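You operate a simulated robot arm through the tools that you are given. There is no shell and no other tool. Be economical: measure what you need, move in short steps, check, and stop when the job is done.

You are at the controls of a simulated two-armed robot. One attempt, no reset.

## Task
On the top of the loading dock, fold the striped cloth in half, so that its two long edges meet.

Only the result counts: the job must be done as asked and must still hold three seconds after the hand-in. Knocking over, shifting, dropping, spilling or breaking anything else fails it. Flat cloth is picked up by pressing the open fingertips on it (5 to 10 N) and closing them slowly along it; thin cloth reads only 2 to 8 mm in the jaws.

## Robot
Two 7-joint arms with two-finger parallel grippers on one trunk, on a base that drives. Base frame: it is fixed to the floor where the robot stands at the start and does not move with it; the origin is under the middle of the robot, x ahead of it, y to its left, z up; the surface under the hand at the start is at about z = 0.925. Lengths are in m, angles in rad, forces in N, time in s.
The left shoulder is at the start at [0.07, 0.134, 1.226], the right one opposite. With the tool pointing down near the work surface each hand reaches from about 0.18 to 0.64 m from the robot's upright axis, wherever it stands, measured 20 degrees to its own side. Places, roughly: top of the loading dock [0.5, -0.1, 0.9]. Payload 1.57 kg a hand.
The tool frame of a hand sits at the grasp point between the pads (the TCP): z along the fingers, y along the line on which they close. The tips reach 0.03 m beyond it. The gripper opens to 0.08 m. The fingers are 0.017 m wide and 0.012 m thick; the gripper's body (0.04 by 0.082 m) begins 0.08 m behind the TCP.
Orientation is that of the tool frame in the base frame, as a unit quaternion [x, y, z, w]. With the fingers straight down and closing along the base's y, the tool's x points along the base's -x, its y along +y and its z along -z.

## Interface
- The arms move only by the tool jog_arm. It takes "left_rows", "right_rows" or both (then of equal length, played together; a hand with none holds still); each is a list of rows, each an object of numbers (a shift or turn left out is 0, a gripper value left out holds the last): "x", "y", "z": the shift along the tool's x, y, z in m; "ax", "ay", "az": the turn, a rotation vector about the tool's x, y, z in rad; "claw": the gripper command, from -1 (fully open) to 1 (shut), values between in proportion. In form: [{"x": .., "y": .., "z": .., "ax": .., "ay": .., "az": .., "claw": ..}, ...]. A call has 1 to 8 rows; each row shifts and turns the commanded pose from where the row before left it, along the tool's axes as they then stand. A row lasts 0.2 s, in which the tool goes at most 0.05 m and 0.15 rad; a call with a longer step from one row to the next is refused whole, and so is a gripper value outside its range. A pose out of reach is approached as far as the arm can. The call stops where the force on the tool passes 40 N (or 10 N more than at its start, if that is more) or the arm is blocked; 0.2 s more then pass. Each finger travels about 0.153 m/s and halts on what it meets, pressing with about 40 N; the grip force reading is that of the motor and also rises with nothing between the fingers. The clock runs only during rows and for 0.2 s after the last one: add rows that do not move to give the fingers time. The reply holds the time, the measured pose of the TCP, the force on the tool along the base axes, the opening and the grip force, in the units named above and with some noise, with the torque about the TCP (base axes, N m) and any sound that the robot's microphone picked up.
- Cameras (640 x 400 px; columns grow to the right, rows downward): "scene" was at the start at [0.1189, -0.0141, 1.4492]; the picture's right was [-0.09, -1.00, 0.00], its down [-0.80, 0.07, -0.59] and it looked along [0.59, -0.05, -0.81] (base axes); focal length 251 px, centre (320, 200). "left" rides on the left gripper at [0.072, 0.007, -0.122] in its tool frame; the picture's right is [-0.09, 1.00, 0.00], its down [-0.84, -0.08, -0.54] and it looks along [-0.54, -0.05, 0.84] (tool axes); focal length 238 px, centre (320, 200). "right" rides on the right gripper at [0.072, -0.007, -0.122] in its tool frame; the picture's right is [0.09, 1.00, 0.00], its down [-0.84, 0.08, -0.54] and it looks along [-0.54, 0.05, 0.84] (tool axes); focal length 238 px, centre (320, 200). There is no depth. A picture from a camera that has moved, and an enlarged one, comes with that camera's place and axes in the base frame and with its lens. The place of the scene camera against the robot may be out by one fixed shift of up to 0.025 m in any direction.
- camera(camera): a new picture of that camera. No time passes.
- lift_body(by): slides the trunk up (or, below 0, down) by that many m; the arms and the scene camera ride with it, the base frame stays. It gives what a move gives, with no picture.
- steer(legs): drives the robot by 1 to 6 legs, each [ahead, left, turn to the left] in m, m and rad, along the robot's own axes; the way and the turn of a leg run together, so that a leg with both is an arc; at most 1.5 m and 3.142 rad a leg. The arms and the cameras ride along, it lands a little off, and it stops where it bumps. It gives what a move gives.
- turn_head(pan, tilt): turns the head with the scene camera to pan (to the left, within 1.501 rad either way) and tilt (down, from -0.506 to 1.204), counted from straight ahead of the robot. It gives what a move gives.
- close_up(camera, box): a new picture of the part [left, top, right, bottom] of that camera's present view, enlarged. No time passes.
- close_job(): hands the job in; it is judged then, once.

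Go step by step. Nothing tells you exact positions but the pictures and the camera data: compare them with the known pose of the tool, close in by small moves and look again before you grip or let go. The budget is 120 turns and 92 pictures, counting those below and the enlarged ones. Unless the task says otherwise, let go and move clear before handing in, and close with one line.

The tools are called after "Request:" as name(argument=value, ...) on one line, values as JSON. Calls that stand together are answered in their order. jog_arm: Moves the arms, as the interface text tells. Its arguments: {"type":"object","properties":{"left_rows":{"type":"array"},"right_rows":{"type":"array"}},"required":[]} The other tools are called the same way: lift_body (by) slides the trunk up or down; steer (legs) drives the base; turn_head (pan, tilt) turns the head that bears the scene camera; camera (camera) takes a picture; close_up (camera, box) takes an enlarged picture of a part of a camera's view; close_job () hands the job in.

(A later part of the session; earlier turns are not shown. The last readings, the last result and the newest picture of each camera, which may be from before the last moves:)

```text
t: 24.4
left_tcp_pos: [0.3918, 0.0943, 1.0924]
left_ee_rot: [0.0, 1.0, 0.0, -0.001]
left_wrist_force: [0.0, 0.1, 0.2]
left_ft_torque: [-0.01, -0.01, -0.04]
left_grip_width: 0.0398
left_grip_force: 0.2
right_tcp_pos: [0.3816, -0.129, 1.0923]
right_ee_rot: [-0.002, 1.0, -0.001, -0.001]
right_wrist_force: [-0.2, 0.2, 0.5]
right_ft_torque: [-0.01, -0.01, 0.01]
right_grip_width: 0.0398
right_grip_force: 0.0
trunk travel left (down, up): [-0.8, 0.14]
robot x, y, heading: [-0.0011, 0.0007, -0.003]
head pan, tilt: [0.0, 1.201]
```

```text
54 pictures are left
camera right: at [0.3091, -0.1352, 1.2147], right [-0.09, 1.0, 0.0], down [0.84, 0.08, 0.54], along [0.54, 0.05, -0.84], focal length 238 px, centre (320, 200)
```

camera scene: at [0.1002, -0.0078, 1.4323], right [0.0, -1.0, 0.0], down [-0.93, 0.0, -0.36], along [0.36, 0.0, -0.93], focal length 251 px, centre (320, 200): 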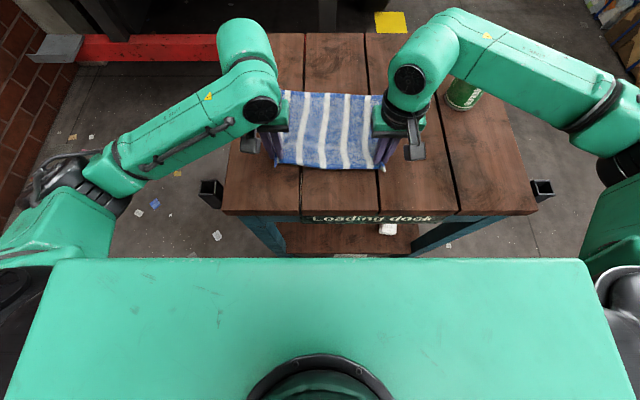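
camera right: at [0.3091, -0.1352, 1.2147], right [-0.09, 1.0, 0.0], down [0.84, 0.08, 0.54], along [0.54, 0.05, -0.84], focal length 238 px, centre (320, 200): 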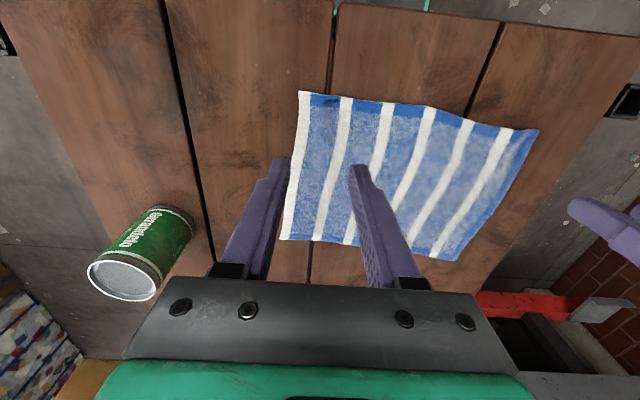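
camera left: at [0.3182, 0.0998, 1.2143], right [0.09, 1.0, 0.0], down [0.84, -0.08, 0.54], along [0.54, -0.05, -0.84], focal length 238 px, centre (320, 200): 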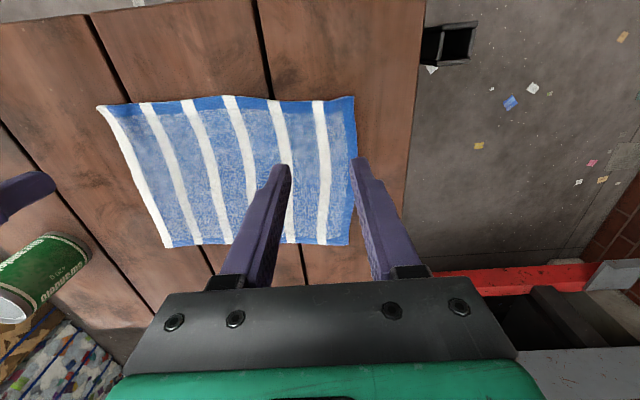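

The cloth is flat again, with the far edge from (0.593, 0.125) to (0.573, -0.174). I'll yaw both hands 90° so the jaws close across the edge, which gives a better hold for folding.

Request:
jog_arm(left_rows=[{"az": 0.149}, {"az": 0.149}, {"az": 0.149}, {"az": 0.149}, {"az": 0.149}, {"az": 0.149}, {"az": 0.149}, {"az": 0.149}], right_rows=[{"az": -0.1367}, {"az": -0.1367}, {"az": -0.1367}, {"az": -0.1367}, {"az": -0.1367}, {"az": -0.1367}, {"az": -0.1367}, {"az": -0.1367}])

Request:
jog_arm(left_rows=[{"az": 0.149}, {"az": 0.149}, {"az": 0.149}, {}], right_rows=[{"az": -0.1367}, {"az": -0.1367}, {"az": -0.1367}, {}])

```text
t: 26.2
left_tcp_pos: [0.3906, 0.0933, 1.0921]
left_ee_rot: [0.562, 0.827, 0.0, -0.001]
left_wrist_force: [0.4, -0.2, 0.0]
left_ft_torque: [0.04, -0.03, -0.04]
left_grip_width: 0.0398
left_grip_force: 0.0
right_tcp_pos: [0.3515, -0.1315, 1.1099]
right_ee_rot: [-0.448, 0.894, 0.002, 0.001]
right_wrist_force: [-0.6, 0.4, 0.4]
right_ft_torque: [0.0, -0.03, -0.01]
right_grip_width: 0.0401
right_grip_force: 0.1
right hand out of reach, approached as far as the arm can: row 7, 8
trunk travel left (down, up): [-0.8, 0.14]
robot x, y, heading: [-0.0002, 0.0022, 0.001]
head pan, tilt: [0.0, 1.201]
```

```text
t: 27.2
left_tcp_pos: [0.3915, 0.0928, 1.092]
left_ee_rot: [0.732, 0.681, -0.001, -0.001]
left_wrist_force: [-0.1, 0.1, -0.2]
left_ft_torque: [0.03, 0.02, -0.01]
left_grip_width: 0.0395
left_grip_force: 0.1
right_tcp_pos: [0.3463, -0.1128, 1.0935]
right_ee_rot: [-0.484, 0.875, -0.024, 0.016]
right_wrist_force: [0.9, 0.8, -0.2]
right_ft_torque: [0.03, 0.0, -0.01]
right_grip_width: 0.0402
right_grip_force: 0.1
right hand out of reach, approached as far as the arm can: row 1, 2, 3
trunk travel left (down, up): [-0.8, 0.14]
robot x, y, heading: [-0.0007, 0.0029, 0.005]
head pan, tilt: [0.0, 1.201]
```

The right wrist hits a joint limit in that direction, so I'll turn it the other way to the same orientation as the left.

Request:
jog_arm(right_rows=[{"az": 0.147}, {"az": 0.147}, {"az": 0.147}, {"az": 0.147}, {"az": 0.147}, {"az": 0.147}, {"az": 0.147}, {"az": 0.147}])

Request:
jog_arm(right_rows=[{"az": 0.147}, {"az": 0.147}, {"az": 0.147}, {"az": 0.147}, {"az": 0.147}, {"az": 0.147}, {"az": 0.147}, {"az": 0.147}])

Request:
jog_arm(right_rows=[{"az": 0.147}, {"az": 0.147}, {}])

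```text
t: 29.0
left_tcp_pos: [0.3915, 0.094, 1.0913]
left_ee_rot: [0.731, 0.682, -0.001, -0.001]
left_wrist_force: [-0.1, 0.5, 0.5]
left_ft_torque: [0.01, 0.0, -0.03]
left_grip_width: 0.04
left_grip_force: 0.0
right_tcp_pos: [0.3479, -0.1144, 1.0934]
right_ee_rot: [0.083, 0.996, -0.012, 0.026]
right_wrist_force: [-0.2, -0.5, -0.3]
right_ft_torque: [-0.01, -0.02, 0.03]
right_grip_width: 0.0398
right_grip_force: 0.1
trunk travel left (down, up): [-0.8, 0.14]
robot x, y, heading: [-0.0004, -0.0017, 0.0]
head pan, tilt: [0.0, 1.201]
```

```text
t: 30.8
left_tcp_pos: [0.3908, 0.0944, 1.0937]
left_ee_rot: [0.731, 0.683, 0.0, -0.001]
left_wrist_force: [-0.1, 0.1, -0.3]
left_ft_torque: [-0.02, 0.01, 0.0]
left_grip_width: 0.0404
left_grip_force: 0.0
right_tcp_pos: [0.3461, -0.1125, 1.0948]
right_ee_rot: [0.621, 0.783, 0.005, 0.029]
right_wrist_force: [-0.3, -0.4, 0.3]
right_ft_torque: [-0.02, 0.01, 0.0]
right_grip_width: 0.0399
right_grip_force: 0.0
trunk travel left (down, up): [-0.8, 0.14]
robot x, y, heading: [0.0028, -0.0012, 0.003]
head pan, tilt: [0.0, 1.201]
```

```text
t: 31.6
left_tcp_pos: [0.3914, 0.0918, 1.092]
left_ee_rot: [0.73, 0.683, -0.001, 0.0]
left_wrist_force: [0.5, -0.4, 0.3]
left_ft_torque: [-0.01, 0.04, 0.0]
left_grip_width: 0.0397
left_grip_force: 0.0
right_tcp_pos: [0.3461, -0.114, 1.0938]
right_ee_rot: [0.73, 0.683, 0.008, 0.028]
right_wrist_force: [0.2, -0.2, 0.3]
right_ft_torque: [-0.01, 0.04, -0.01]
right_grip_width: 0.0399
right_grip_force: 0.1
trunk travel left (down, up): [-0.8, 0.14]
robot x, y, heading: [-0.0014, 0.0021, 0.005]
head pan, tilt: [0.0, 1.201]
```

Both hands are now yawed alike. I'll square the right one and move both above the far edge with a small jaw opening.

Request:
jog_arm(left_rows=[{"x": 0.0033, "y": 0.0317, "z": 0.015, "claw": 0.4}, {"x": 0.0033, "y": 0.0317, "z": 0.015}, {"x": 0.0033, "y": 0.0317, "z": 0.015}, {"x": 0.0033, "y": 0.0317, "z": 0.015}, {"x": 0.0033, "y": 0.0317, "z": 0.015}, {"x": 0.0033, "y": 0.0317, "z": 0.015}, {}], right_rows=[{"ax": 0.052, "ay": 0.027, "x": -0.0027, "y": 0.037, "z": 0.015, "claw": 0.4}, {"x": -0.0027, "y": 0.037, "z": 0.015}, {"x": -0.0027, "y": 0.037, "z": 0.015}, {"x": -0.0027, "y": 0.037, "z": 0.015}, {"x": -0.0027, "y": 0.037, "z": 0.015}, {"x": -0.0027, "y": 0.037, "z": 0.015}, {}])

Request:
camera(camera="left")

Request:
camera(camera="right")

Request:
camera(camera="scene")

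```text
t: 33.2
left_tcp_pos: [0.5821, 0.1005, 1.0029]
left_ee_rot: [0.732, 0.681, -0.001, -0.001]
left_wrist_force: [0.1, 0.3, 0.4]
left_ft_torque: [0.01, 0.0, 0.01]
left_grip_width: 0.0238
left_grip_force: 0.1
right_tcp_pos: [0.5677, -0.1432, 1.005]
right_ee_rot: [0.729, 0.684, 0.001, 0.001]
right_wrist_force: [0.4, -0.7, 0.9]
right_ft_torque: [-0.01, -0.02, -0.02]
right_grip_width: 0.0239
right_grip_force: 0.0
trunk travel left (down, up): [-0.8, 0.14]
robot x, y, heading: [-0.0006, 0.0059, 0.003]
head pan, tilt: [0.0, 1.201]
```

```text
53 pictures are left
camera left: at [0.5927, 0.171, 1.1231], right [0.99, -0.16, 0.0], down [-0.14, -0.83, 0.54], along [-0.09, -0.53, -0.84], focal length 238 px, centre (320, 200)
```

left: 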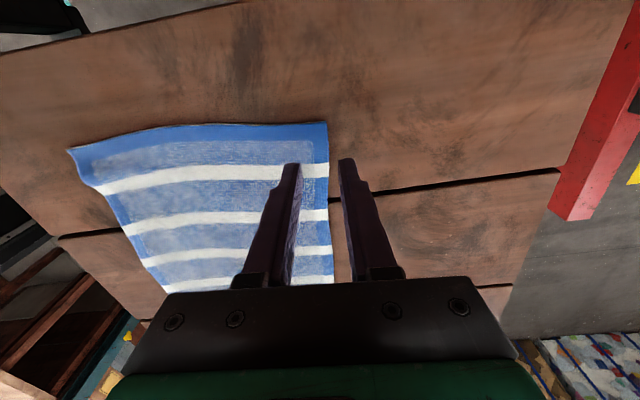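

```text
52 pictures are left
camera right: at [0.5642, -0.0708, 1.1276], right [1.0, 0.03, 0.0], down [0.02, -0.84, 0.54], along [0.02, -0.54, -0.84], focal length 238 px, centre (320, 200)
```

right: 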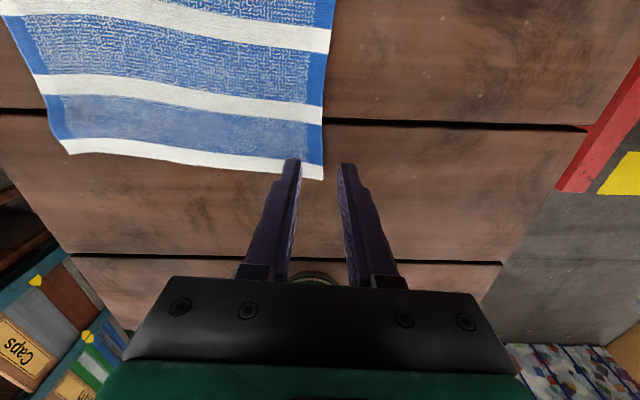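

```text
51 pictures are left
camera scene: at [0.1005, -0.0078, 1.4322], right [0.0, -1.0, 0.0], down [-0.93, 0.0, -0.36], along [0.36, 0.0, -0.93], focal length 251 px, centre (320, 200)
```

scene: 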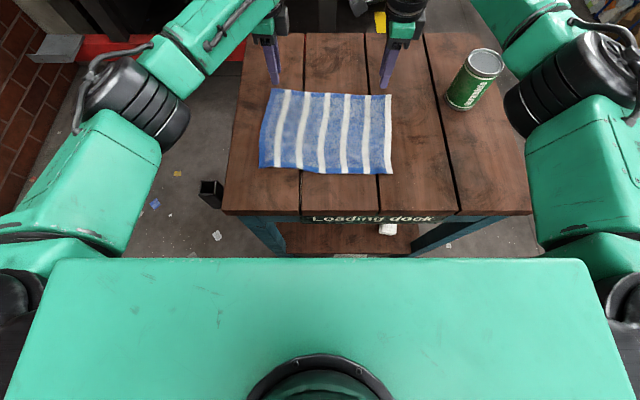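

The far edge is at x≈0.588 under the left hand and 0.572 under the right. I'll make small corrections so the outer finger sits just past the edge and the inner one is on cloth, then descend to touch.

Request:
jog_arm(left_rows=[{"x": 0.003, "y": -0.003, "z": 0.012}, {"z": 0.012}, {"z": 0.01}, {"z": 0.006}, {"z": 0.003}, {}], right_rows=[{"x": -0.006, "y": -0.004, "z": 0.012}, {"z": 0.012}, {"z": 0.01}, {"z": 0.008}, {"z": 0.003}, {}])

Request:
camera(camera="left")

Request:
camera(camera="right")

```text
t: 34.6
left_tcp_pos: [0.5798, 0.1037, 0.9593]
left_ee_rot: [0.731, 0.683, 0.0, -0.001]
left_wrist_force: [0.0, 1.0, 1.8]
left_ft_torque: [0.04, 0.01, 0.03]
left_grip_width: 0.0239
left_grip_force: 0.1
right_tcp_pos: [0.5635, -0.1499, 0.96]
right_ee_rot: [0.729, 0.685, 0.001, -0.001]
right_wrist_force: [-0.1, -1.3, 0.1]
right_ft_torque: [0.02, 0.02, -0.01]
right_grip_width: 0.0239
right_grip_force: 0.0
trunk travel left (down, up): [-0.8, 0.14]
robot x, y, heading: [0.0015, -0.0028, 0.001]
head pan, tilt: [0.0, 1.201]
```

```text
50 pictures are left
camera left: at [0.5902, 0.174, 1.0803], right [0.99, -0.16, 0.0], down [-0.13, -0.83, 0.54], along [-0.09, -0.54, -0.84], focal length 238 px, centre (320, 200)
```

left: 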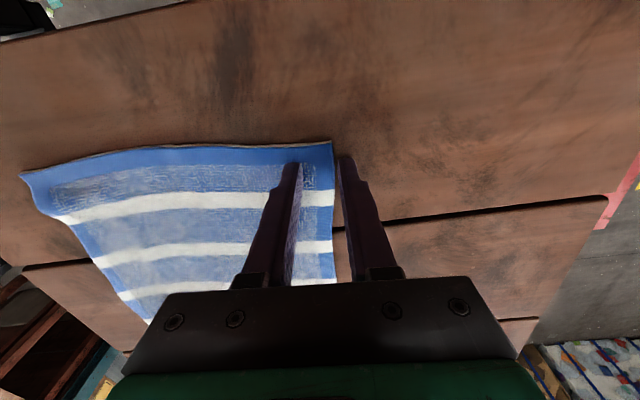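

```text
49 pictures are left
camera right: at [0.5609, -0.0769, 1.0824], right [1.0, 0.03, 0.0], down [0.02, -0.84, 0.54], along [0.02, -0.54, -0.84], focal length 238 px, centre (320, 200)
```

right: 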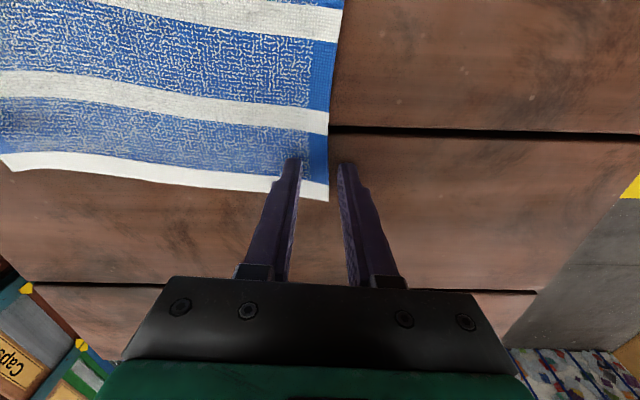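

The positions look right. I'll press lightly now.

Request:
jog_arm(left_rows=[{"z": 0.001}, {}], right_rows=[{"z": 0.0018}, {}])

```text
t: 35.2
left_tcp_pos: [0.5794, 0.1023, 0.9582]
left_ee_rot: [0.731, 0.683, -0.001, -0.001]
left_wrist_force: [1.3, 0.3, 4.9]
left_ft_torque: [0.0, 0.04, 0.0]
left_grip_width: 0.0233
left_grip_force: 0.0
right_tcp_pos: [0.5639, -0.1497, 0.9602]
right_ee_rot: [0.729, 0.685, 0.003, -0.001]
right_wrist_force: [0.4, -0.4, 1.5]
right_ft_torque: [0.02, 0.02, 0.02]
right_grip_width: 0.0236
right_grip_force: 0.0
trunk travel left (down, up): [-0.8, 0.14]
robot x, y, heading: [-0.0006, 0.0018, 0.003]
head pan, tilt: [0.0, 1.201]
```

Request:
jog_arm(left_rows=[{"z": 0.0005}, {}], right_rows=[{"z": 0.0017}, {}])

```text
t: 35.8
left_tcp_pos: [0.5783, 0.1027, 0.9577]
left_ee_rot: [0.731, 0.682, 0.0, 0.0]
left_wrist_force: [2.3, 0.3, 6.9]
left_ft_torque: [0.0, 0.04, 0.0]
left_grip_width: 0.0228
left_grip_force: 0.1
right_tcp_pos: [0.562, -0.1497, 0.9587]
right_ee_rot: [0.729, 0.684, 0.003, -0.001]
right_wrist_force: [2.1, -1.7, 7.4]
right_ft_torque: [-0.02, 0.12, 0.02]
right_grip_width: 0.0227
right_grip_force: 0.0
trunk travel left (down, up): [-0.8, 0.14]
robot x, y, heading: [0.0028, -0.0032, 0.001]
head pan, tilt: [0.0, 1.201]
```

Both hands press at about 7 N, so I'll close slowly.

Request:
jog_arm(left_rows=[{"claw": 0.5}, {"claw": 0.6}, {"claw": 0.7}, {"claw": 0.8}, {"claw": 0.9}, {"claw": 1}, {}, {}], right_rows=[{"claw": 0.5}, {"claw": 0.6}, {"claw": 0.7}, {"claw": 0.8}, {"claw": 0.9}, {"claw": 1}, {}, {}])

Request:
close_up(camera="left", box=[200, 100, 440, 300])

Request:
close_up(camera="right", box=[200, 100, 440, 300])

```text
t: 37.6
left_tcp_pos: [0.578, 0.1037, 0.9585]
left_ee_rot: [0.731, 0.682, 0.0, 0.001]
left_wrist_force: [-0.9, -1.6, 3.7]
left_ft_torque: [-0.02, 0.03, 0.02]
left_grip_width: 0.0041
left_grip_force: 24.6
right_tcp_pos: [0.5622, -0.1491, 0.9584]
right_ee_rot: [0.729, 0.685, 0.001, 0.001]
right_wrist_force: [-2.3, 0.8, 6.4]
right_ft_torque: [0.03, 0.11, -0.05]
right_grip_width: 0.0033
right_grip_force: 24.0
trunk travel left (down, up): [-0.8, 0.14]
robot x, y, heading: [-0.0021, 0.0013, 0.001]
head pan, tilt: [0.0, 1.201]
```

```text
2.00 times, centred on (320, 200) of left
camera zoom: at [0.5879, 0.1744, 1.0797], right [0.99, -0.16, 0.0], down [-0.13, -0.83, 0.54], along [-0.09, -0.54, -0.84], focal length 477 px, centre (320, 200)
```

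zoom: 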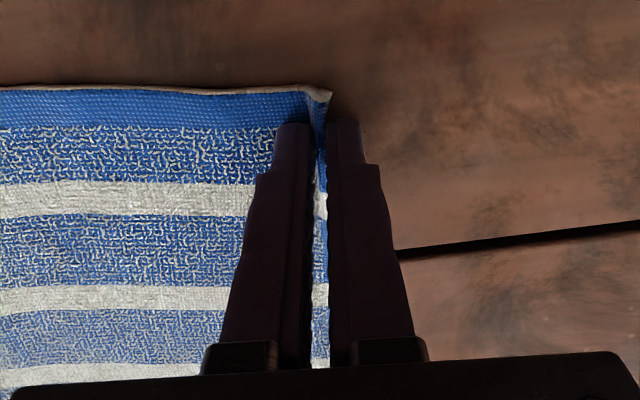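

```text
2.00 times, centred on (320, 200) of right
camera zoom: at [0.5587, -0.0765, 1.0804], right [1.0, 0.03, 0.0], down [0.02, -0.84, 0.54], along [0.02, -0.54, -0.84], focal length 477 px, centre (320, 200)
```

zoom: 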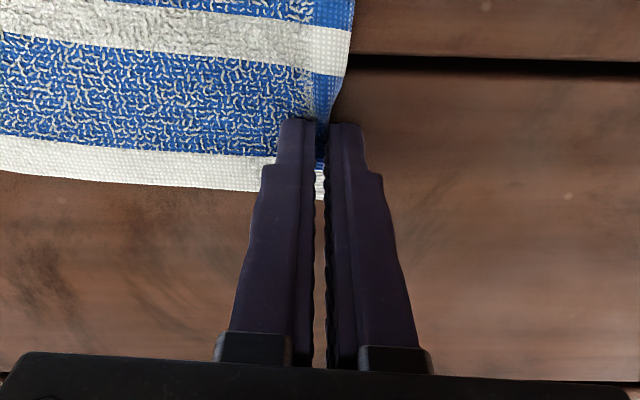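

The edge is held single-layer and turned up in the jaws, an ideal hold. I'll lift, then drive back a bit while holding it so the forward tilt is comfortable near the robot.

Request:
jog_arm(left_rows=[{"z": -0.017, "y": -0.003}, {"z": -0.017, "y": -0.005}, {"z": -0.017, "y": -0.007}, {"z": -0.017, "y": -0.009}, {"z": -0.017, "y": -0.009}, {}], right_rows=[{"z": -0.017, "y": -0.003}, {"z": -0.017, "y": -0.005}, {"z": -0.017, "y": -0.007}, {"z": -0.017, "y": -0.009}, {"z": -0.017, "y": -0.009}, {}])

Request:
camera(camera="scene")

Request:
camera(camera="left")

```text
t: 39.0
left_tcp_pos: [0.547, 0.1057, 1.041]
left_ee_rot: [0.73, 0.683, -0.001, -0.002]
left_wrist_force: [-0.3, 0.1, -0.3]
left_ft_torque: [-0.02, -0.02, 0.01]
left_grip_width: 0.0041
left_grip_force: 24.8
right_tcp_pos: [0.5311, -0.1468, 1.0428]
right_ee_rot: [0.729, 0.685, 0.0, 0.0]
right_wrist_force: [1.0, 0.2, -1.2]
right_ft_torque: [0.0, 0.03, -0.01]
right_grip_width: 0.0031
right_grip_force: 24.1
trunk travel left (down, up): [-0.8, 0.14]
robot x, y, heading: [0.0014, -0.0034, -0.005]
head pan, tilt: [0.0, 1.201]
```

```text
46 pictures are left
camera scene: at [0.1023, -0.0078, 1.432], right [0.0, -1.0, 0.0], down [-0.93, 0.0, -0.36], along [0.36, 0.0, -0.93], focal length 251 px, centre (320, 200)
```

scene: 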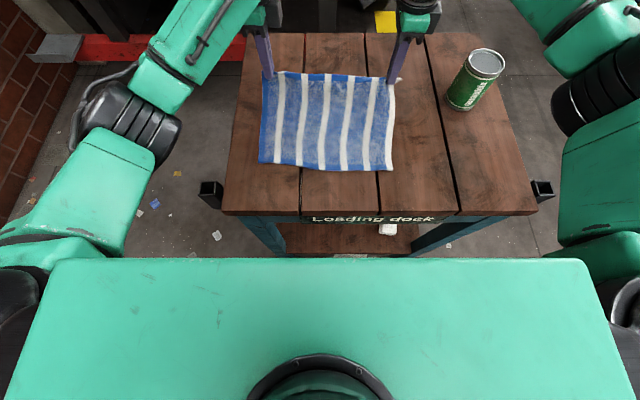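

```text
45 pictures are left
camera left: at [0.5578, 0.1766, 1.1628], right [0.99, -0.16, 0.0], down [-0.13, -0.83, 0.54], along [-0.09, -0.54, -0.84], focal length 238 px, centre (320, 200)
```

left: 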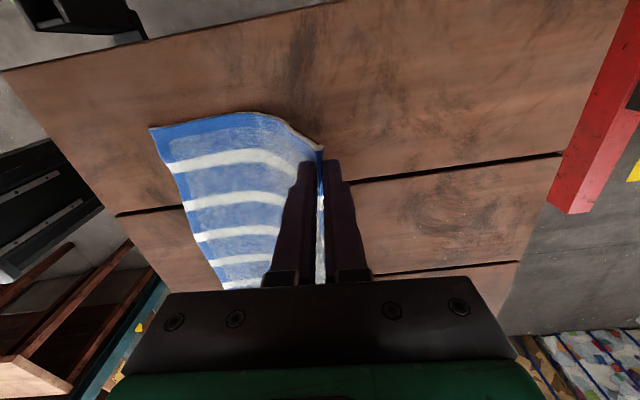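

The cloth is lifting cleanly. I'll drive back 0.12 m while holding it.

Request:
steer(legs=[[-0.12, 0, 0]])

Request:
camera(camera="scene")

Request:
camera(camera="left")

Request:
camera(camera="right")

```text
t: 40.2
left_tcp_pos: [0.4283, 0.1071, 1.0406]
left_ee_rot: [0.73, 0.683, -0.002, -0.003]
left_wrist_force: [-0.3, -0.6, -0.1]
left_ft_torque: [-0.04, 0.01, -0.02]
left_grip_width: 0.0044
left_grip_force: 24.8
right_tcp_pos: [0.4128, -0.1472, 1.0415]
right_ee_rot: [0.729, 0.684, 0.0, -0.001]
right_wrist_force: [-0.5, 0.6, -1.2]
right_ft_torque: [-0.03, 0.02, -0.05]
right_grip_width: 0.0032
right_grip_force: 24.3
trunk travel left (down, up): [-0.8, 0.14]
robot x, y, heading: [-0.1176, -0.0014, 0.004]
head pan, tilt: [0.0, 1.201]
```

```text
44 pictures are left
camera scene: at [-0.0154, -0.0077, 1.4319], right [0.0, -1.0, 0.0], down [-0.93, 0.0, -0.36], along [0.36, 0.0, -0.93], focal length 251 px, centre (320, 200)
```

scene: 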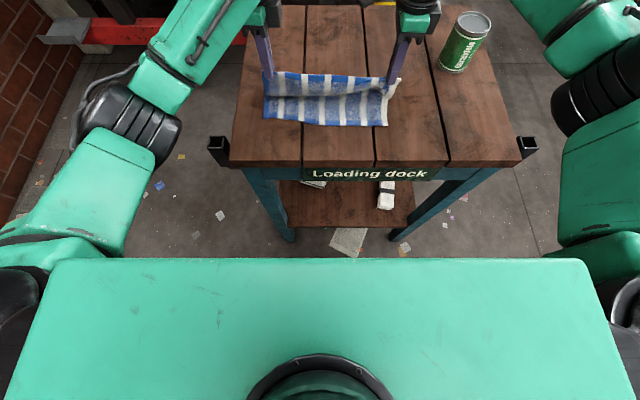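

```text
43 pictures are left
camera left: at [0.4397, 0.1771, 1.1619], right [0.99, -0.16, 0.0], down [-0.13, -0.83, 0.54], along [-0.09, -0.54, -0.84], focal length 238 px, centre (320, 200)
```

left: 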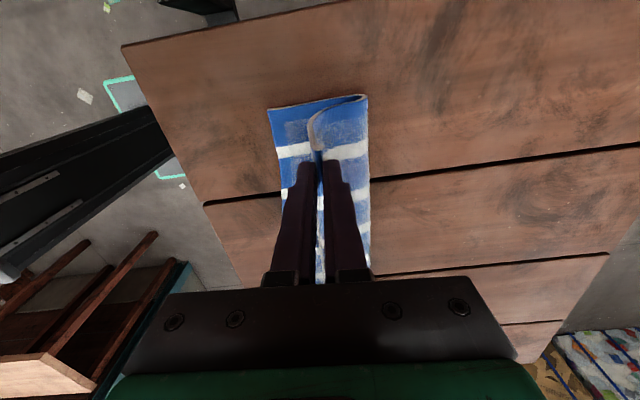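

```text
42 pictures are left
camera right: at [0.4105, -0.0744, 1.1628], right [1.0, 0.03, 0.0], down [0.03, -0.84, 0.54], along [0.02, -0.54, -0.84], focal length 238 px, centre (320, 200)
```

right: 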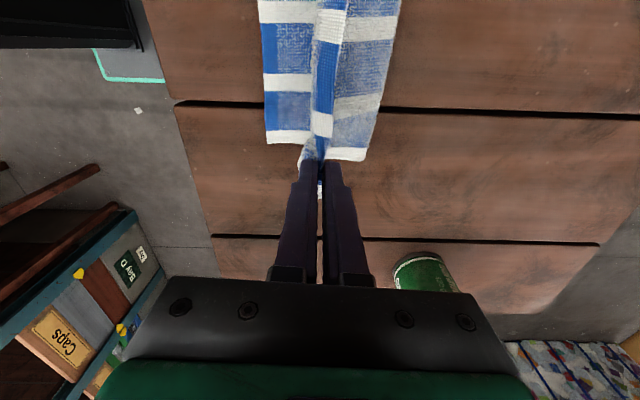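

The fold is forming well over the middle. The near edge is at x≈0.381 on the left and 0.363 on the right. I'll tilt the fingers forward while bringing the held edge down toward it.

Request:
jog_arm(left_rows=[{"x": 0.001, "y": -0.0072, "z": 0.0083, "ax": -0.14}, {"x": 0.001, "y": -0.0083, "z": 0.0072, "ax": -0.14}, {"x": 0.001, "y": -0.0092, "z": 0.006, "ax": -0.14}, {"x": 0.001, "y": -0.01, "z": 0.0047, "ax": -0.14}, {"y": -0.0105, "z": 0.0032, "ax": -0.14}, {"y": -0.0108, "z": 0.0017, "ax": -0.14}, {}], right_rows=[{"x": 0.001, "y": -0.0072, "z": 0.0083, "ax": -0.14}, {"x": 0.001, "y": -0.0083, "z": 0.0072, "ax": -0.14}, {"x": 0.001, "y": -0.0092, "z": 0.006, "ax": -0.14}, {"x": 0.001, "y": -0.01, "z": 0.0047, "ax": -0.14}, {"y": -0.0105, "z": 0.0032, "ax": -0.14}, {"y": -0.0108, "z": 0.0017, "ax": -0.14}, {}])

Request:
camera(camera="left")

Request:
camera(camera="right")

Request:
close_up(camera="scene", box=[220, 20, 440, 180])

```text
t: 41.8
left_tcp_pos: [0.3856, 0.1129, 0.9921]
left_ee_rot: [0.668, 0.624, 0.277, 0.297]
left_wrist_force: [0.8, -0.2, 0.3]
left_ft_torque: [0.01, 0.09, -0.01]
left_grip_width: 0.0038
left_grip_force: 24.7
right_tcp_pos: [0.3683, -0.1413, 0.9919]
right_ee_rot: [0.666, 0.624, 0.281, 0.296]
right_wrist_force: [0.7, 0.1, 0.2]
right_ft_torque: [0.02, 0.07, -0.01]
right_grip_width: 0.0027
right_grip_force: 23.9
trunk travel left (down, up): [-0.8, 0.14]
robot x, y, heading: [-0.1176, -0.003, 0.002]
head pan, tilt: [0.0, 1.201]
```

```text
41 pictures are left
camera left: at [0.3024, 0.19, 1.0771], right [0.66, -0.14, 0.74], down [-0.51, -0.8, 0.31], along [0.55, -0.58, -0.6], focal length 238 px, centre (320, 200)
```

left: 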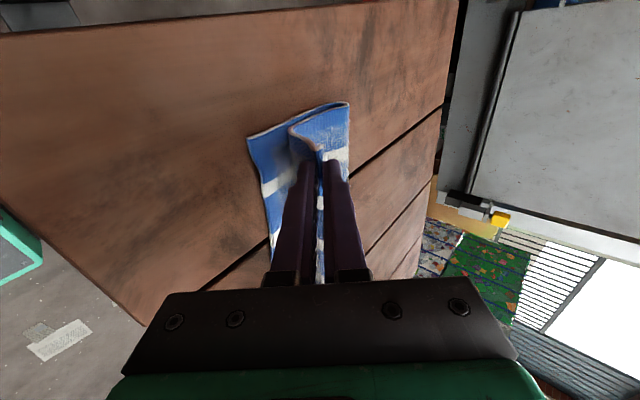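

```text
40 pictures are left
camera right: at [0.2784, -0.0622, 1.0683], right [0.67, 0.05, 0.74], down [-0.4, -0.81, 0.42], along [0.62, -0.58, -0.52], focal length 238 px, centre (320, 200)
```

right: 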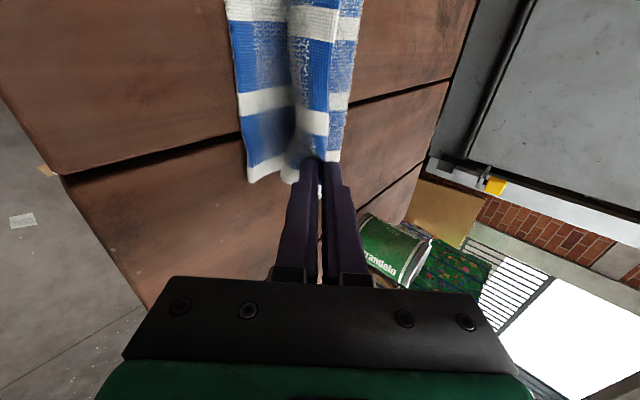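

```text
2.50 times, centred on (330, 100) of scene
camera zoom: at [-0.0169, -0.0079, 1.432], right [0.0, -1.0, 0.0], down [-0.93, 0.0, -0.36], along [0.36, 0.0, -0.93], focal length 627 px, centre (295, 450)
```

zoom: 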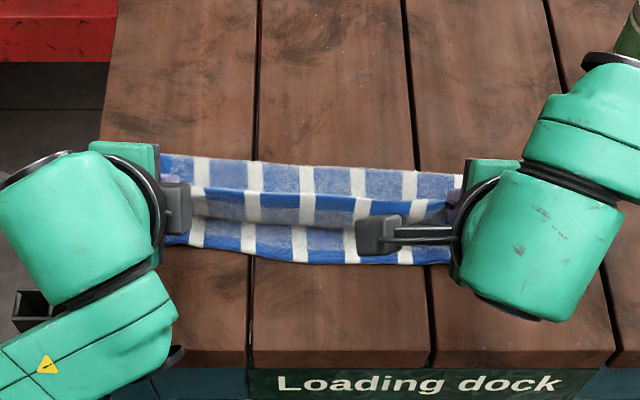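

The tilt worked and the held edge is just above the near edge. I'll lower it onto the near edge.

Request:
jog_arm(left_rows=[{"x": 0.0004, "y": -0.009, "z": 0.0031}, {"y": -0.009, "z": 0.0031}, {"y": -0.009, "z": 0.0031}, {"y": -0.009, "z": 0.0031}, {}], right_rows=[{"x": 0.0006, "y": -0.0092, "z": 0.0029}, {"x": 0.0006, "y": -0.0092, "z": 0.0029}, {"x": 0.0006, "y": -0.0092, "z": 0.0029}, {"y": -0.0092, "z": 0.0029}, {}])

Request:
camera(camera="left")

Request:
camera(camera="right")

Request:
close_up(camera="scene", box=[220, 20, 440, 180])

```text
t: 43.0
left_tcp_pos: [0.3689, 0.113, 0.9576]
left_ee_rot: [0.666, 0.625, 0.278, 0.298]
left_wrist_force: [0.5, 0.0, 3.4]
left_ft_torque: [-0.01, -0.01, 0.0]
left_grip_width: 0.0037
left_grip_force: 24.3
right_tcp_pos: [0.3517, -0.1373, 0.9573]
right_ee_rot: [0.665, 0.625, 0.281, 0.298]
right_wrist_force: [0.0, -0.8, 5.1]
right_ft_torque: [0.01, -0.07, -0.01]
right_grip_width: 0.0024
right_grip_force: 23.4
trunk travel left (down, up): [-0.8, 0.14]
robot x, y, heading: [-0.1215, -0.0004, 0.002]
head pan, tilt: [0.0, 1.201]
```

```text
38 pictures are left
camera left: at [0.2864, 0.1913, 1.0438], right [0.66, -0.14, 0.74], down [-0.51, -0.8, 0.3], along [0.55, -0.58, -0.6], focal length 238 px, centre (320, 200)
```

left: 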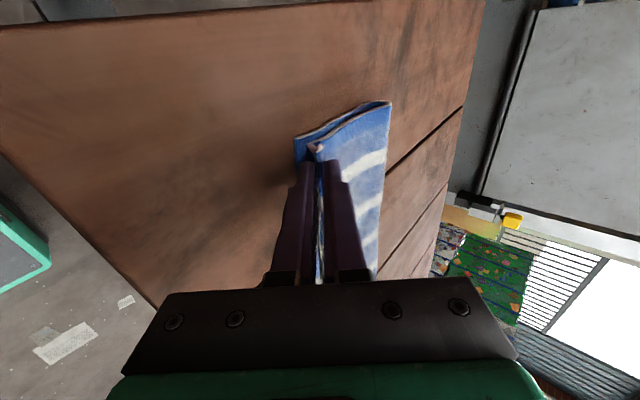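

```text
37 pictures are left
camera right: at [0.2606, -0.0594, 1.0341], right [0.67, 0.05, 0.74], down [-0.4, -0.81, 0.42], along [0.63, -0.58, -0.52], focal length 238 px, centre (320, 200)
```

right: 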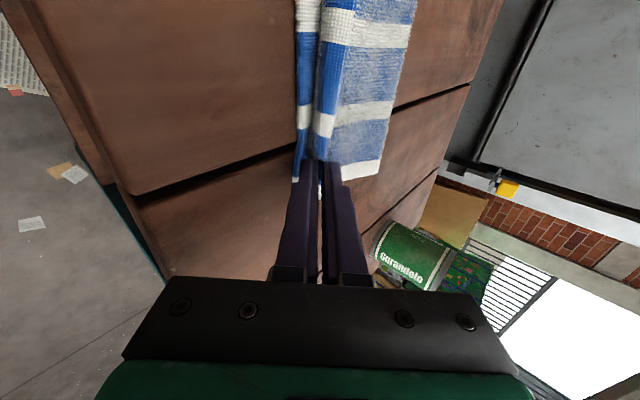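

```text
2.50 times, centred on (330, 100) of scene
camera zoom: at [-0.0191, -0.0077, 1.4323], right [0.0, -1.0, 0.0], down [-0.93, 0.0, -0.36], along [0.36, 0.0, -0.93], focal length 627 px, centre (295, 450)
```

zoom: 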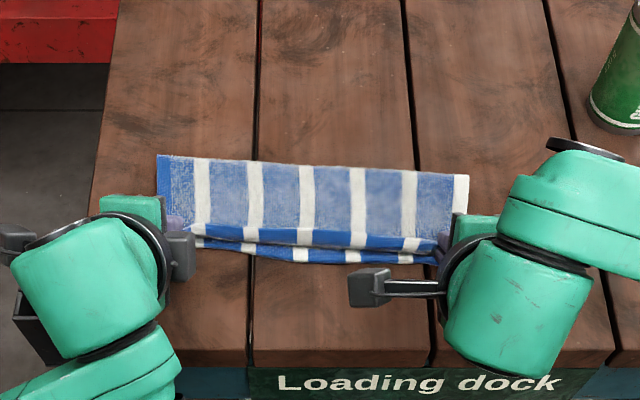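

Contact is light, and the upper edge's middle lags the lower edge by about 8 mm. I'll pull it 9 mm toward me, then open slightly and withdraw along the fingers.

Request:
jog_arm(left_rows=[{"y": -0.002, "z": -0.0045}, {"y": -0.002, "z": -0.0045}, {}], right_rows=[{"y": -0.002, "z": -0.0045}, {"y": -0.002, "z": -0.0045}, {}])

Request:
close_up(camera="scene", box=[240, 60, 410, 150])

Request:
close_up(camera="right", box=[220, 0, 460, 220])

Request:
close_up(camera="left", box=[220, 60, 460, 260])

```text
t: 43.8
left_tcp_pos: [0.3597, 0.1154, 0.9606]
left_ee_rot: [0.668, 0.624, 0.278, 0.296]
left_wrist_force: [0.0, -0.2, 1.0]
left_ft_torque: [-0.02, 0.03, 0.0]
left_grip_width: 0.0039
left_grip_force: 25.3
right_tcp_pos: [0.3425, -0.1366, 0.959]
right_ee_rot: [0.666, 0.625, 0.28, 0.297]
right_wrist_force: [-0.1, 1.1, 1.2]
right_ft_torque: [0.03, 0.02, 0.04]
right_grip_width: 0.0027
right_grip_force: 23.5
trunk travel left (down, up): [-0.8, 0.14]
robot x, y, heading: [-0.1175, 0.0006, 0.0]
head pan, tilt: [0.0, 1.201]
```

```text
3.76 times, centred on (325, 105) of scene
camera zoom: at [-0.0179, -0.0076, 1.4321], right [0.0, -1.0, 0.0], down [-0.93, 0.0, -0.36], along [0.36, 0.0, -0.93], focal length 944 px, centre (301, 558)
```

zoom: 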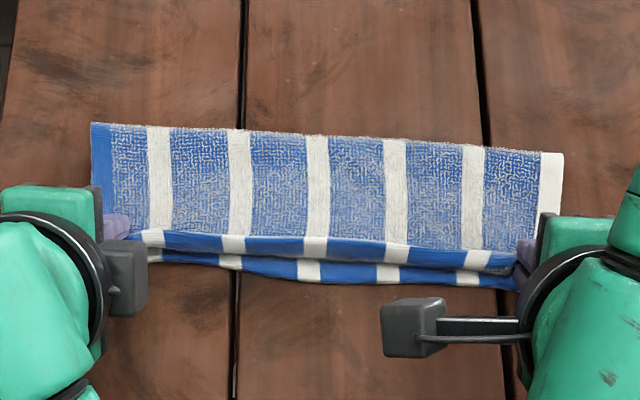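

```text
1.82 times, centred on (340, 110) of right
camera zoom: at [0.2521, -0.0589, 1.0356], right [0.67, 0.05, 0.74], down [-0.4, -0.81, 0.42], along [0.62, -0.58, -0.53], focal length 433 px, centre (284, 364)
```

zoom: 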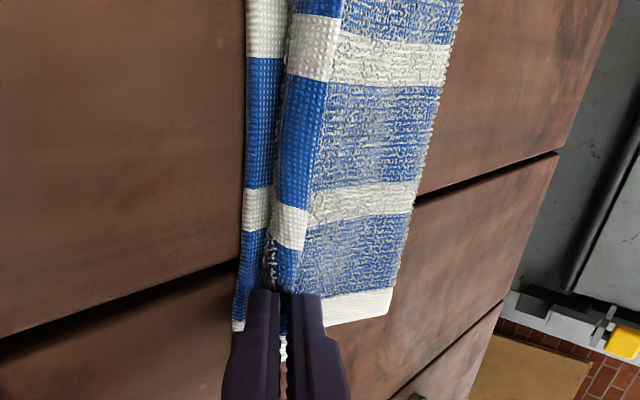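

```text
2.00 times, centred on (340, 160) of left
camera zoom: at [0.2775, 0.1924, 1.046], right [0.66, -0.14, 0.74], down [-0.51, -0.8, 0.31], along [0.55, -0.58, -0.6], focal length 477 px, centre (280, 280)
```

zoom: 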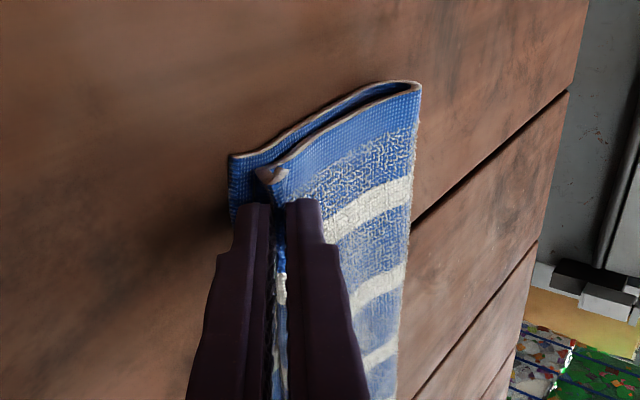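

This is close to ideal. I'll pull another 4 mm toward me, then open slightly and withdraw along the fingers.

Request:
jog_arm(left_rows=[{"y": -0.0027, "z": -0.003}, {}, {"claw": 0.88, "y": 0.001, "z": -0.001}, {"claw": 0.75, "y": 0.002, "z": -0.002}, {}, {"z": -0.01}, {"z": -0.02}, {"z": -0.03}], right_rows=[{"y": -0.0027, "z": -0.003}, {}, {"claw": 0.88, "y": 0.001, "z": -0.001}, {"claw": 0.75, "y": 0.002, "z": -0.002}, {}, {"z": -0.01}, {"z": -0.02}, {"z": -0.03}])

Request:
close_up(camera="scene", box=[240, 60, 410, 150])

Request:
camera(camera="left")

Request:
camera(camera="right")

```text
t: 45.6
left_tcp_pos: [0.3089, 0.1206, 1.0048]
left_ee_rot: [0.667, 0.624, 0.279, 0.299]
left_wrist_force: [0.0, -0.1, -0.3]
left_ft_torque: [0.03, -0.04, 0.0]
left_grip_width: 0.0103
left_grip_force: 0.5
right_tcp_pos: [0.2935, -0.1342, 1.0048]
right_ee_rot: [0.665, 0.625, 0.28, 0.298]
right_wrist_force: [-0.3, 0.1, -0.2]
right_ft_torque: [-0.03, 0.0, -0.01]
right_grip_width: 0.0097
right_grip_force: 0.1
trunk travel left (down, up): [-0.8, 0.14]
robot x, y, heading: [-0.1197, 0.0016, -0.001]
head pan, tilt: [0.0, 1.201]
```

```text
3.76 times, centred on (325, 105) of scene
camera zoom: at [-0.02, -0.0075, 1.4322], right [0.0, -1.0, 0.0], down [-0.93, 0.0, -0.36], along [0.36, 0.0, -0.93], focal length 944 px, centre (301, 558)
```

zoom: 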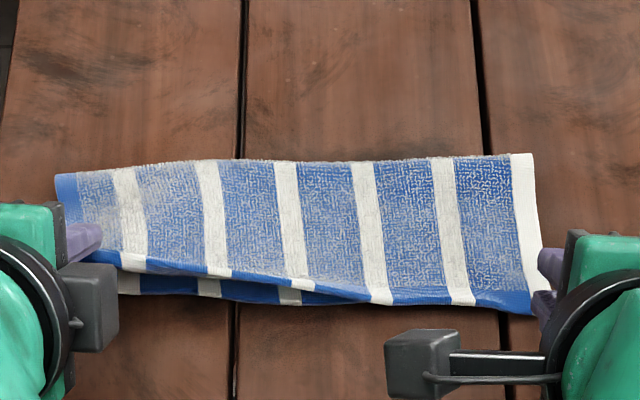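

```text
31 pictures are left
camera left: at [0.2265, 0.1961, 1.0908], right [0.66, -0.14, 0.74], down [-0.51, -0.8, 0.3], along [0.55, -0.58, -0.6], focal length 238 px, centre (320, 200)
```

left: 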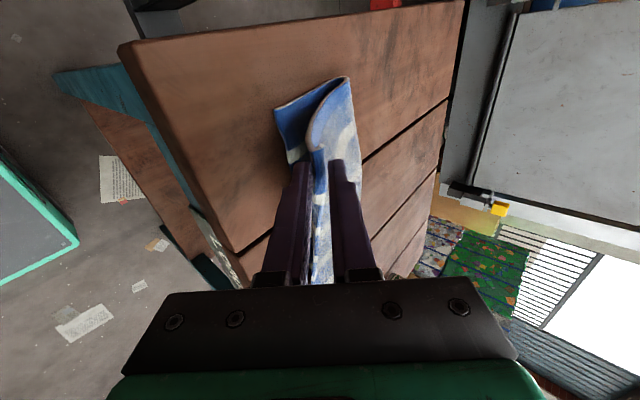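

```text
30 pictures are left
camera right: at [0.2018, -0.0556, 1.0811], right [0.67, 0.05, 0.74], down [-0.4, -0.81, 0.42], along [0.62, -0.58, -0.52], focal length 238 px, centre (320, 200)
```

right: 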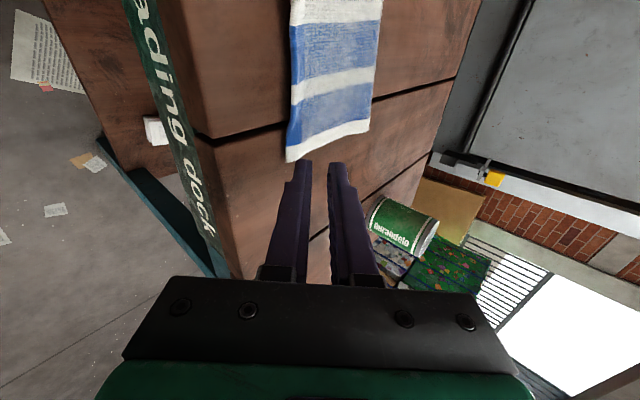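

The right side released well. The left jaw still holds its corner and dragged that side about 3.5 cm toward me. I'll move the left hand back over the lower edge and open wider there.

Request:
jog_arm(left_rows=[{"y": -0.0028, "z": 0.0119}, {"y": -0.0028, "z": 0.0119}, {"y": -0.0028, "z": 0.0118}, {}, {"claw": 0.5}, {"claw": 0.2}, {}])

Request:
camera(camera="left")

Request:
close_up(camera="scene", box=[230, 60, 410, 160])

```text
t: 47.2
left_tcp_pos: [0.3315, 0.1163, 0.9742]
left_ee_rot: [0.667, 0.624, 0.279, 0.296]
left_wrist_force: [0.7, -0.8, 0.4]
left_ft_torque: [-0.02, 0.0, -0.01]
left_grip_width: 0.0318
left_grip_force: 0.1
right_tcp_pos: [0.2948, -0.134, 1.0036]
right_ee_rot: [0.666, 0.624, 0.281, 0.297]
right_wrist_force: [0.2, 0.1, 0.8]
right_ft_torque: [0.03, -0.01, -0.02]
right_grip_width: 0.01
right_grip_force: 0.1
trunk travel left (down, up): [-0.8, 0.14]
robot x, y, heading: [-0.1201, 0.0001, 0.003]
head pan, tilt: [0.0, 1.201]
```

```text
29 pictures are left
camera left: at [0.2498, 0.194, 1.0604], right [0.66, -0.14, 0.74], down [-0.51, -0.8, 0.31], along [0.55, -0.58, -0.6], focal length 238 px, centre (320, 200)
```

left: 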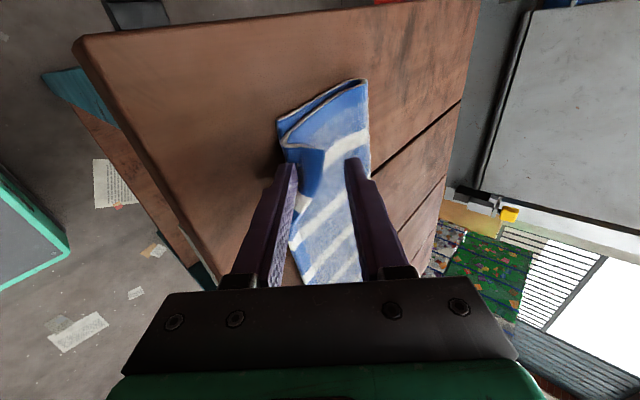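

```text
3.56 times, centred on (320, 110) of scene
camera zoom: at [-0.0181, -0.0077, 1.4321], right [0.0, -1.0, 0.0], down [-0.93, 0.0, -0.36], along [0.36, 0.0, -0.93], focal length 892 px, centre (320, 520)
```

zoom: 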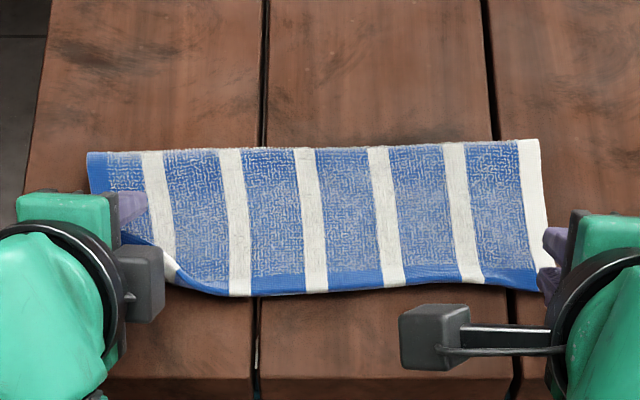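

The left is released too. I'll withdraw both hands along the fingers and check the left corner.

Request:
jog_arm(left_rows=[{"z": -0.01}, {"z": -0.015}, {"z": -0.025}, {"z": -0.03}, {"z": -0.03}, {}], right_rows=[{"z": -0.005}, {"z": -0.005}, {"z": -0.01}, {"z": -0.01}, {"z": -0.01}, {}])

Request:
close_up(camera="scene", box=[230, 60, 410, 160])

Request:
close_up(camera="left", box=[220, 0, 460, 220])

Request:
camera(camera="right")

```text
t: 48.6
left_tcp_pos: [0.287, 0.1217, 1.0143]
left_ee_rot: [0.667, 0.624, 0.277, 0.298]
left_wrist_force: [0.1, -1.0, -0.2]
left_ft_torque: [-0.02, 0.0, 0.02]
left_grip_width: 0.0319
left_grip_force: 0.1
left hand out of reach, approached as far as the arm can: row 4, 5
right_tcp_pos: [0.2731, -0.1149, 1.0207]
right_ee_rot: [0.658, 0.634, 0.295, 0.281]
right_wrist_force: [-0.1, 0.6, -0.2]
right_ft_torque: [0.0, -0.04, -0.01]
right_grip_width: 0.0099
right_grip_force: 0.0
right hand out of reach, approached as far as the arm can: row 4, 5
trunk travel left (down, up): [-0.8, 0.14]
robot x, y, heading: [-0.117, -0.0022, 0.001]
head pan, tilt: [0.0, 1.201]
```

```text
3.56 times, centred on (320, 110) of scene
camera zoom: at [-0.0189, -0.007, 1.4322], right [0.0, -1.0, 0.0], down [-0.93, 0.0, -0.36], along [0.36, 0.0, -0.93], focal length 892 px, centre (320, 520)
```

zoom: 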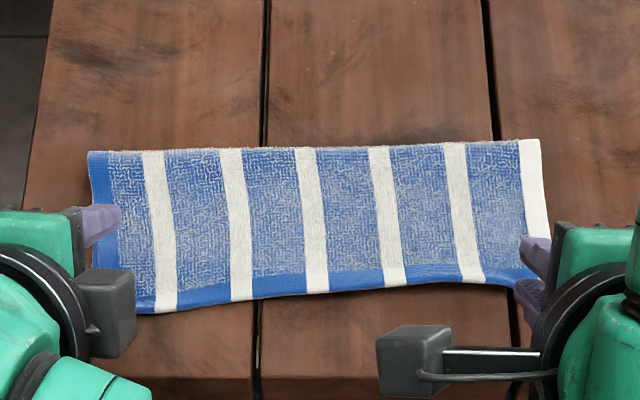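

```text
1.82 times, centred on (340, 110) of left
camera zoom: at [0.2046, 0.1982, 1.1005], right [0.66, -0.14, 0.74], down [-0.51, -0.8, 0.31], along [0.55, -0.58, -0.6], focal length 433 px, centre (284, 364)
```

zoom: 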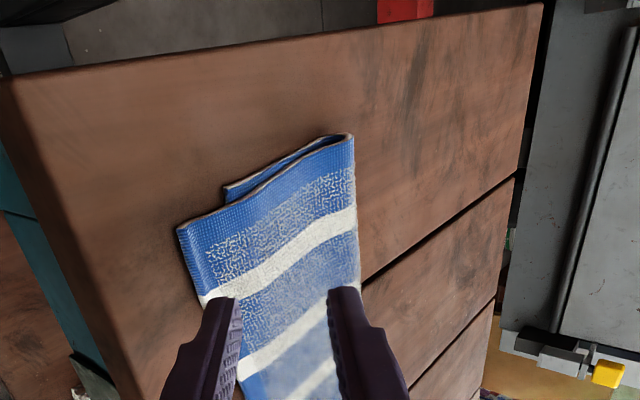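

```text
25 pictures are left
camera right: at [0.1799, -0.0435, 1.0994], right [0.67, 0.05, 0.74], down [-0.37, -0.84, 0.39], along [0.65, -0.54, -0.54], focal length 238 px, centre (320, 200)
```

right: 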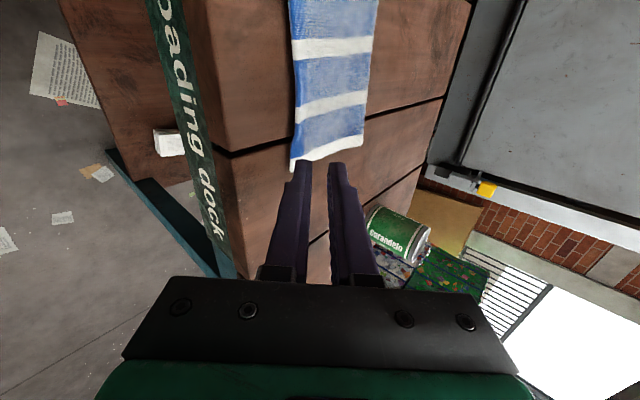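

The cloth is folded, but the flap overshoots the lower edge by about 3.5 cm at the left. I'll raise and square up the hands to see both corners properly.

Request:
jog_arm(left_rows=[{"y": 0.0149, "z": -0.0133}, {"y": 0.0149, "z": -0.0133}, {"ax": 0.14, "y": 0.0149, "z": -0.0133}, {"ax": 0.14, "y": 0.01, "z": -0.0133}, {"ax": 0.14}, {"ax": 0.14}, {"ax": 0.14}, {"ax": 0.14}], right_rows=[{"y": 0.0149, "z": -0.0133}, {"y": 0.0149, "z": -0.0133}, {"ax": 0.14, "y": 0.0149, "z": -0.0133}, {"ax": 0.14, "y": 0.01, "z": -0.0133}, {"ax": 0.14}, {"ax": 0.14}, {"ax": 0.14}, {"ax": 0.14}])

Request:
camera(camera="left")

Request:
camera(camera="right")

Request:
close_up(camera="scene", box=[230, 60, 410, 160])

```text
t: 49.3
left_tcp_pos: [0.284, 0.1459, 1.0283]
left_ee_rot: [0.716, 0.581, 0.325, 0.21]
left_wrist_force: [-0.8, 0.4, -0.5]
left_ft_torque: [0.05, -0.02, 0.02]
left_grip_width: 0.032
left_grip_force: 0.1
right_tcp_pos: [0.2743, -0.1148, 1.0606]
right_ee_rot: [0.668, 0.627, 0.274, 0.292]
right_wrist_force: [-0.2, 0.0, 0.3]
right_ft_torque: [0.0, 0.02, 0.03]
right_grip_width: 0.0098
right_grip_force: 0.0
trunk travel left (down, up): [-0.8, 0.14]
robot x, y, heading: [-0.1197, 0.0018, 0.005]
head pan, tilt: [0.0, 1.201]
stopped in row 3 (left hand): the arm was blocked; the commanded pose is now the measured one
```

```text
24 pictures are left
camera left: at [0.2085, 0.2034, 1.1347], right [0.68, -0.32, 0.66], down [-0.53, -0.83, 0.14], along [0.5, -0.45, -0.74], focal length 238 px, centre (320, 200)
```

left: 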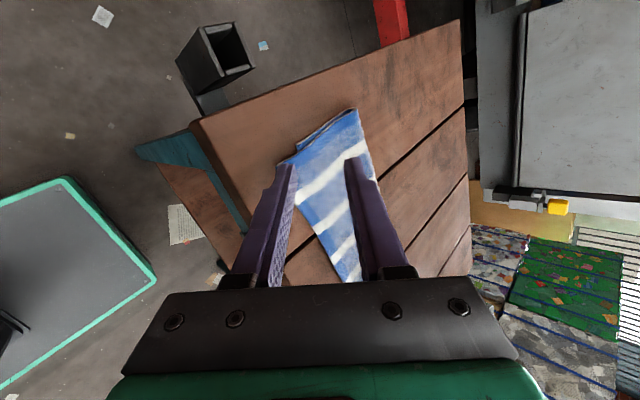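

```text
23 pictures are left
camera right: at [0.1846, -0.0376, 1.1388], right [0.68, 0.05, 0.73], down [-0.4, -0.81, 0.43], along [0.62, -0.58, -0.53], focal length 238 px, centre (320, 200)
```

right: 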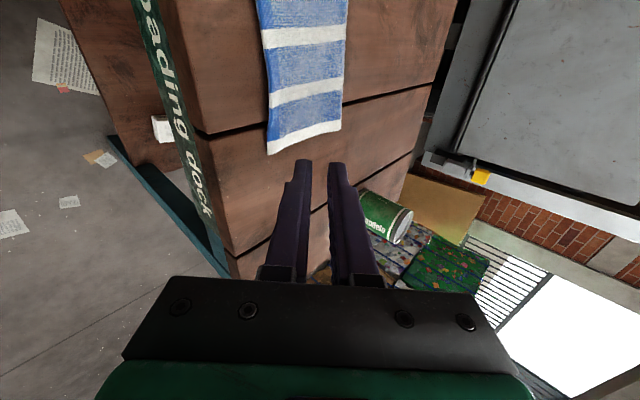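

```text
3.56 times, centred on (320, 110) of scene
camera zoom: at [-0.0184, -0.007, 1.4321], right [0.0, -1.0, 0.0], down [-0.93, 0.0, -0.36], along [0.36, 0.0, -0.93], focal length 892 px, centre (320, 520)
```

zoom: 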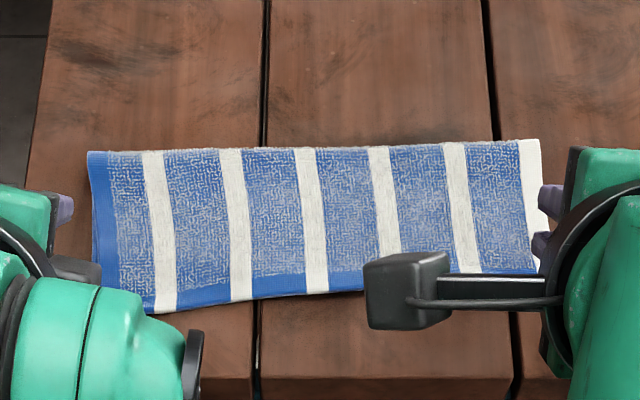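

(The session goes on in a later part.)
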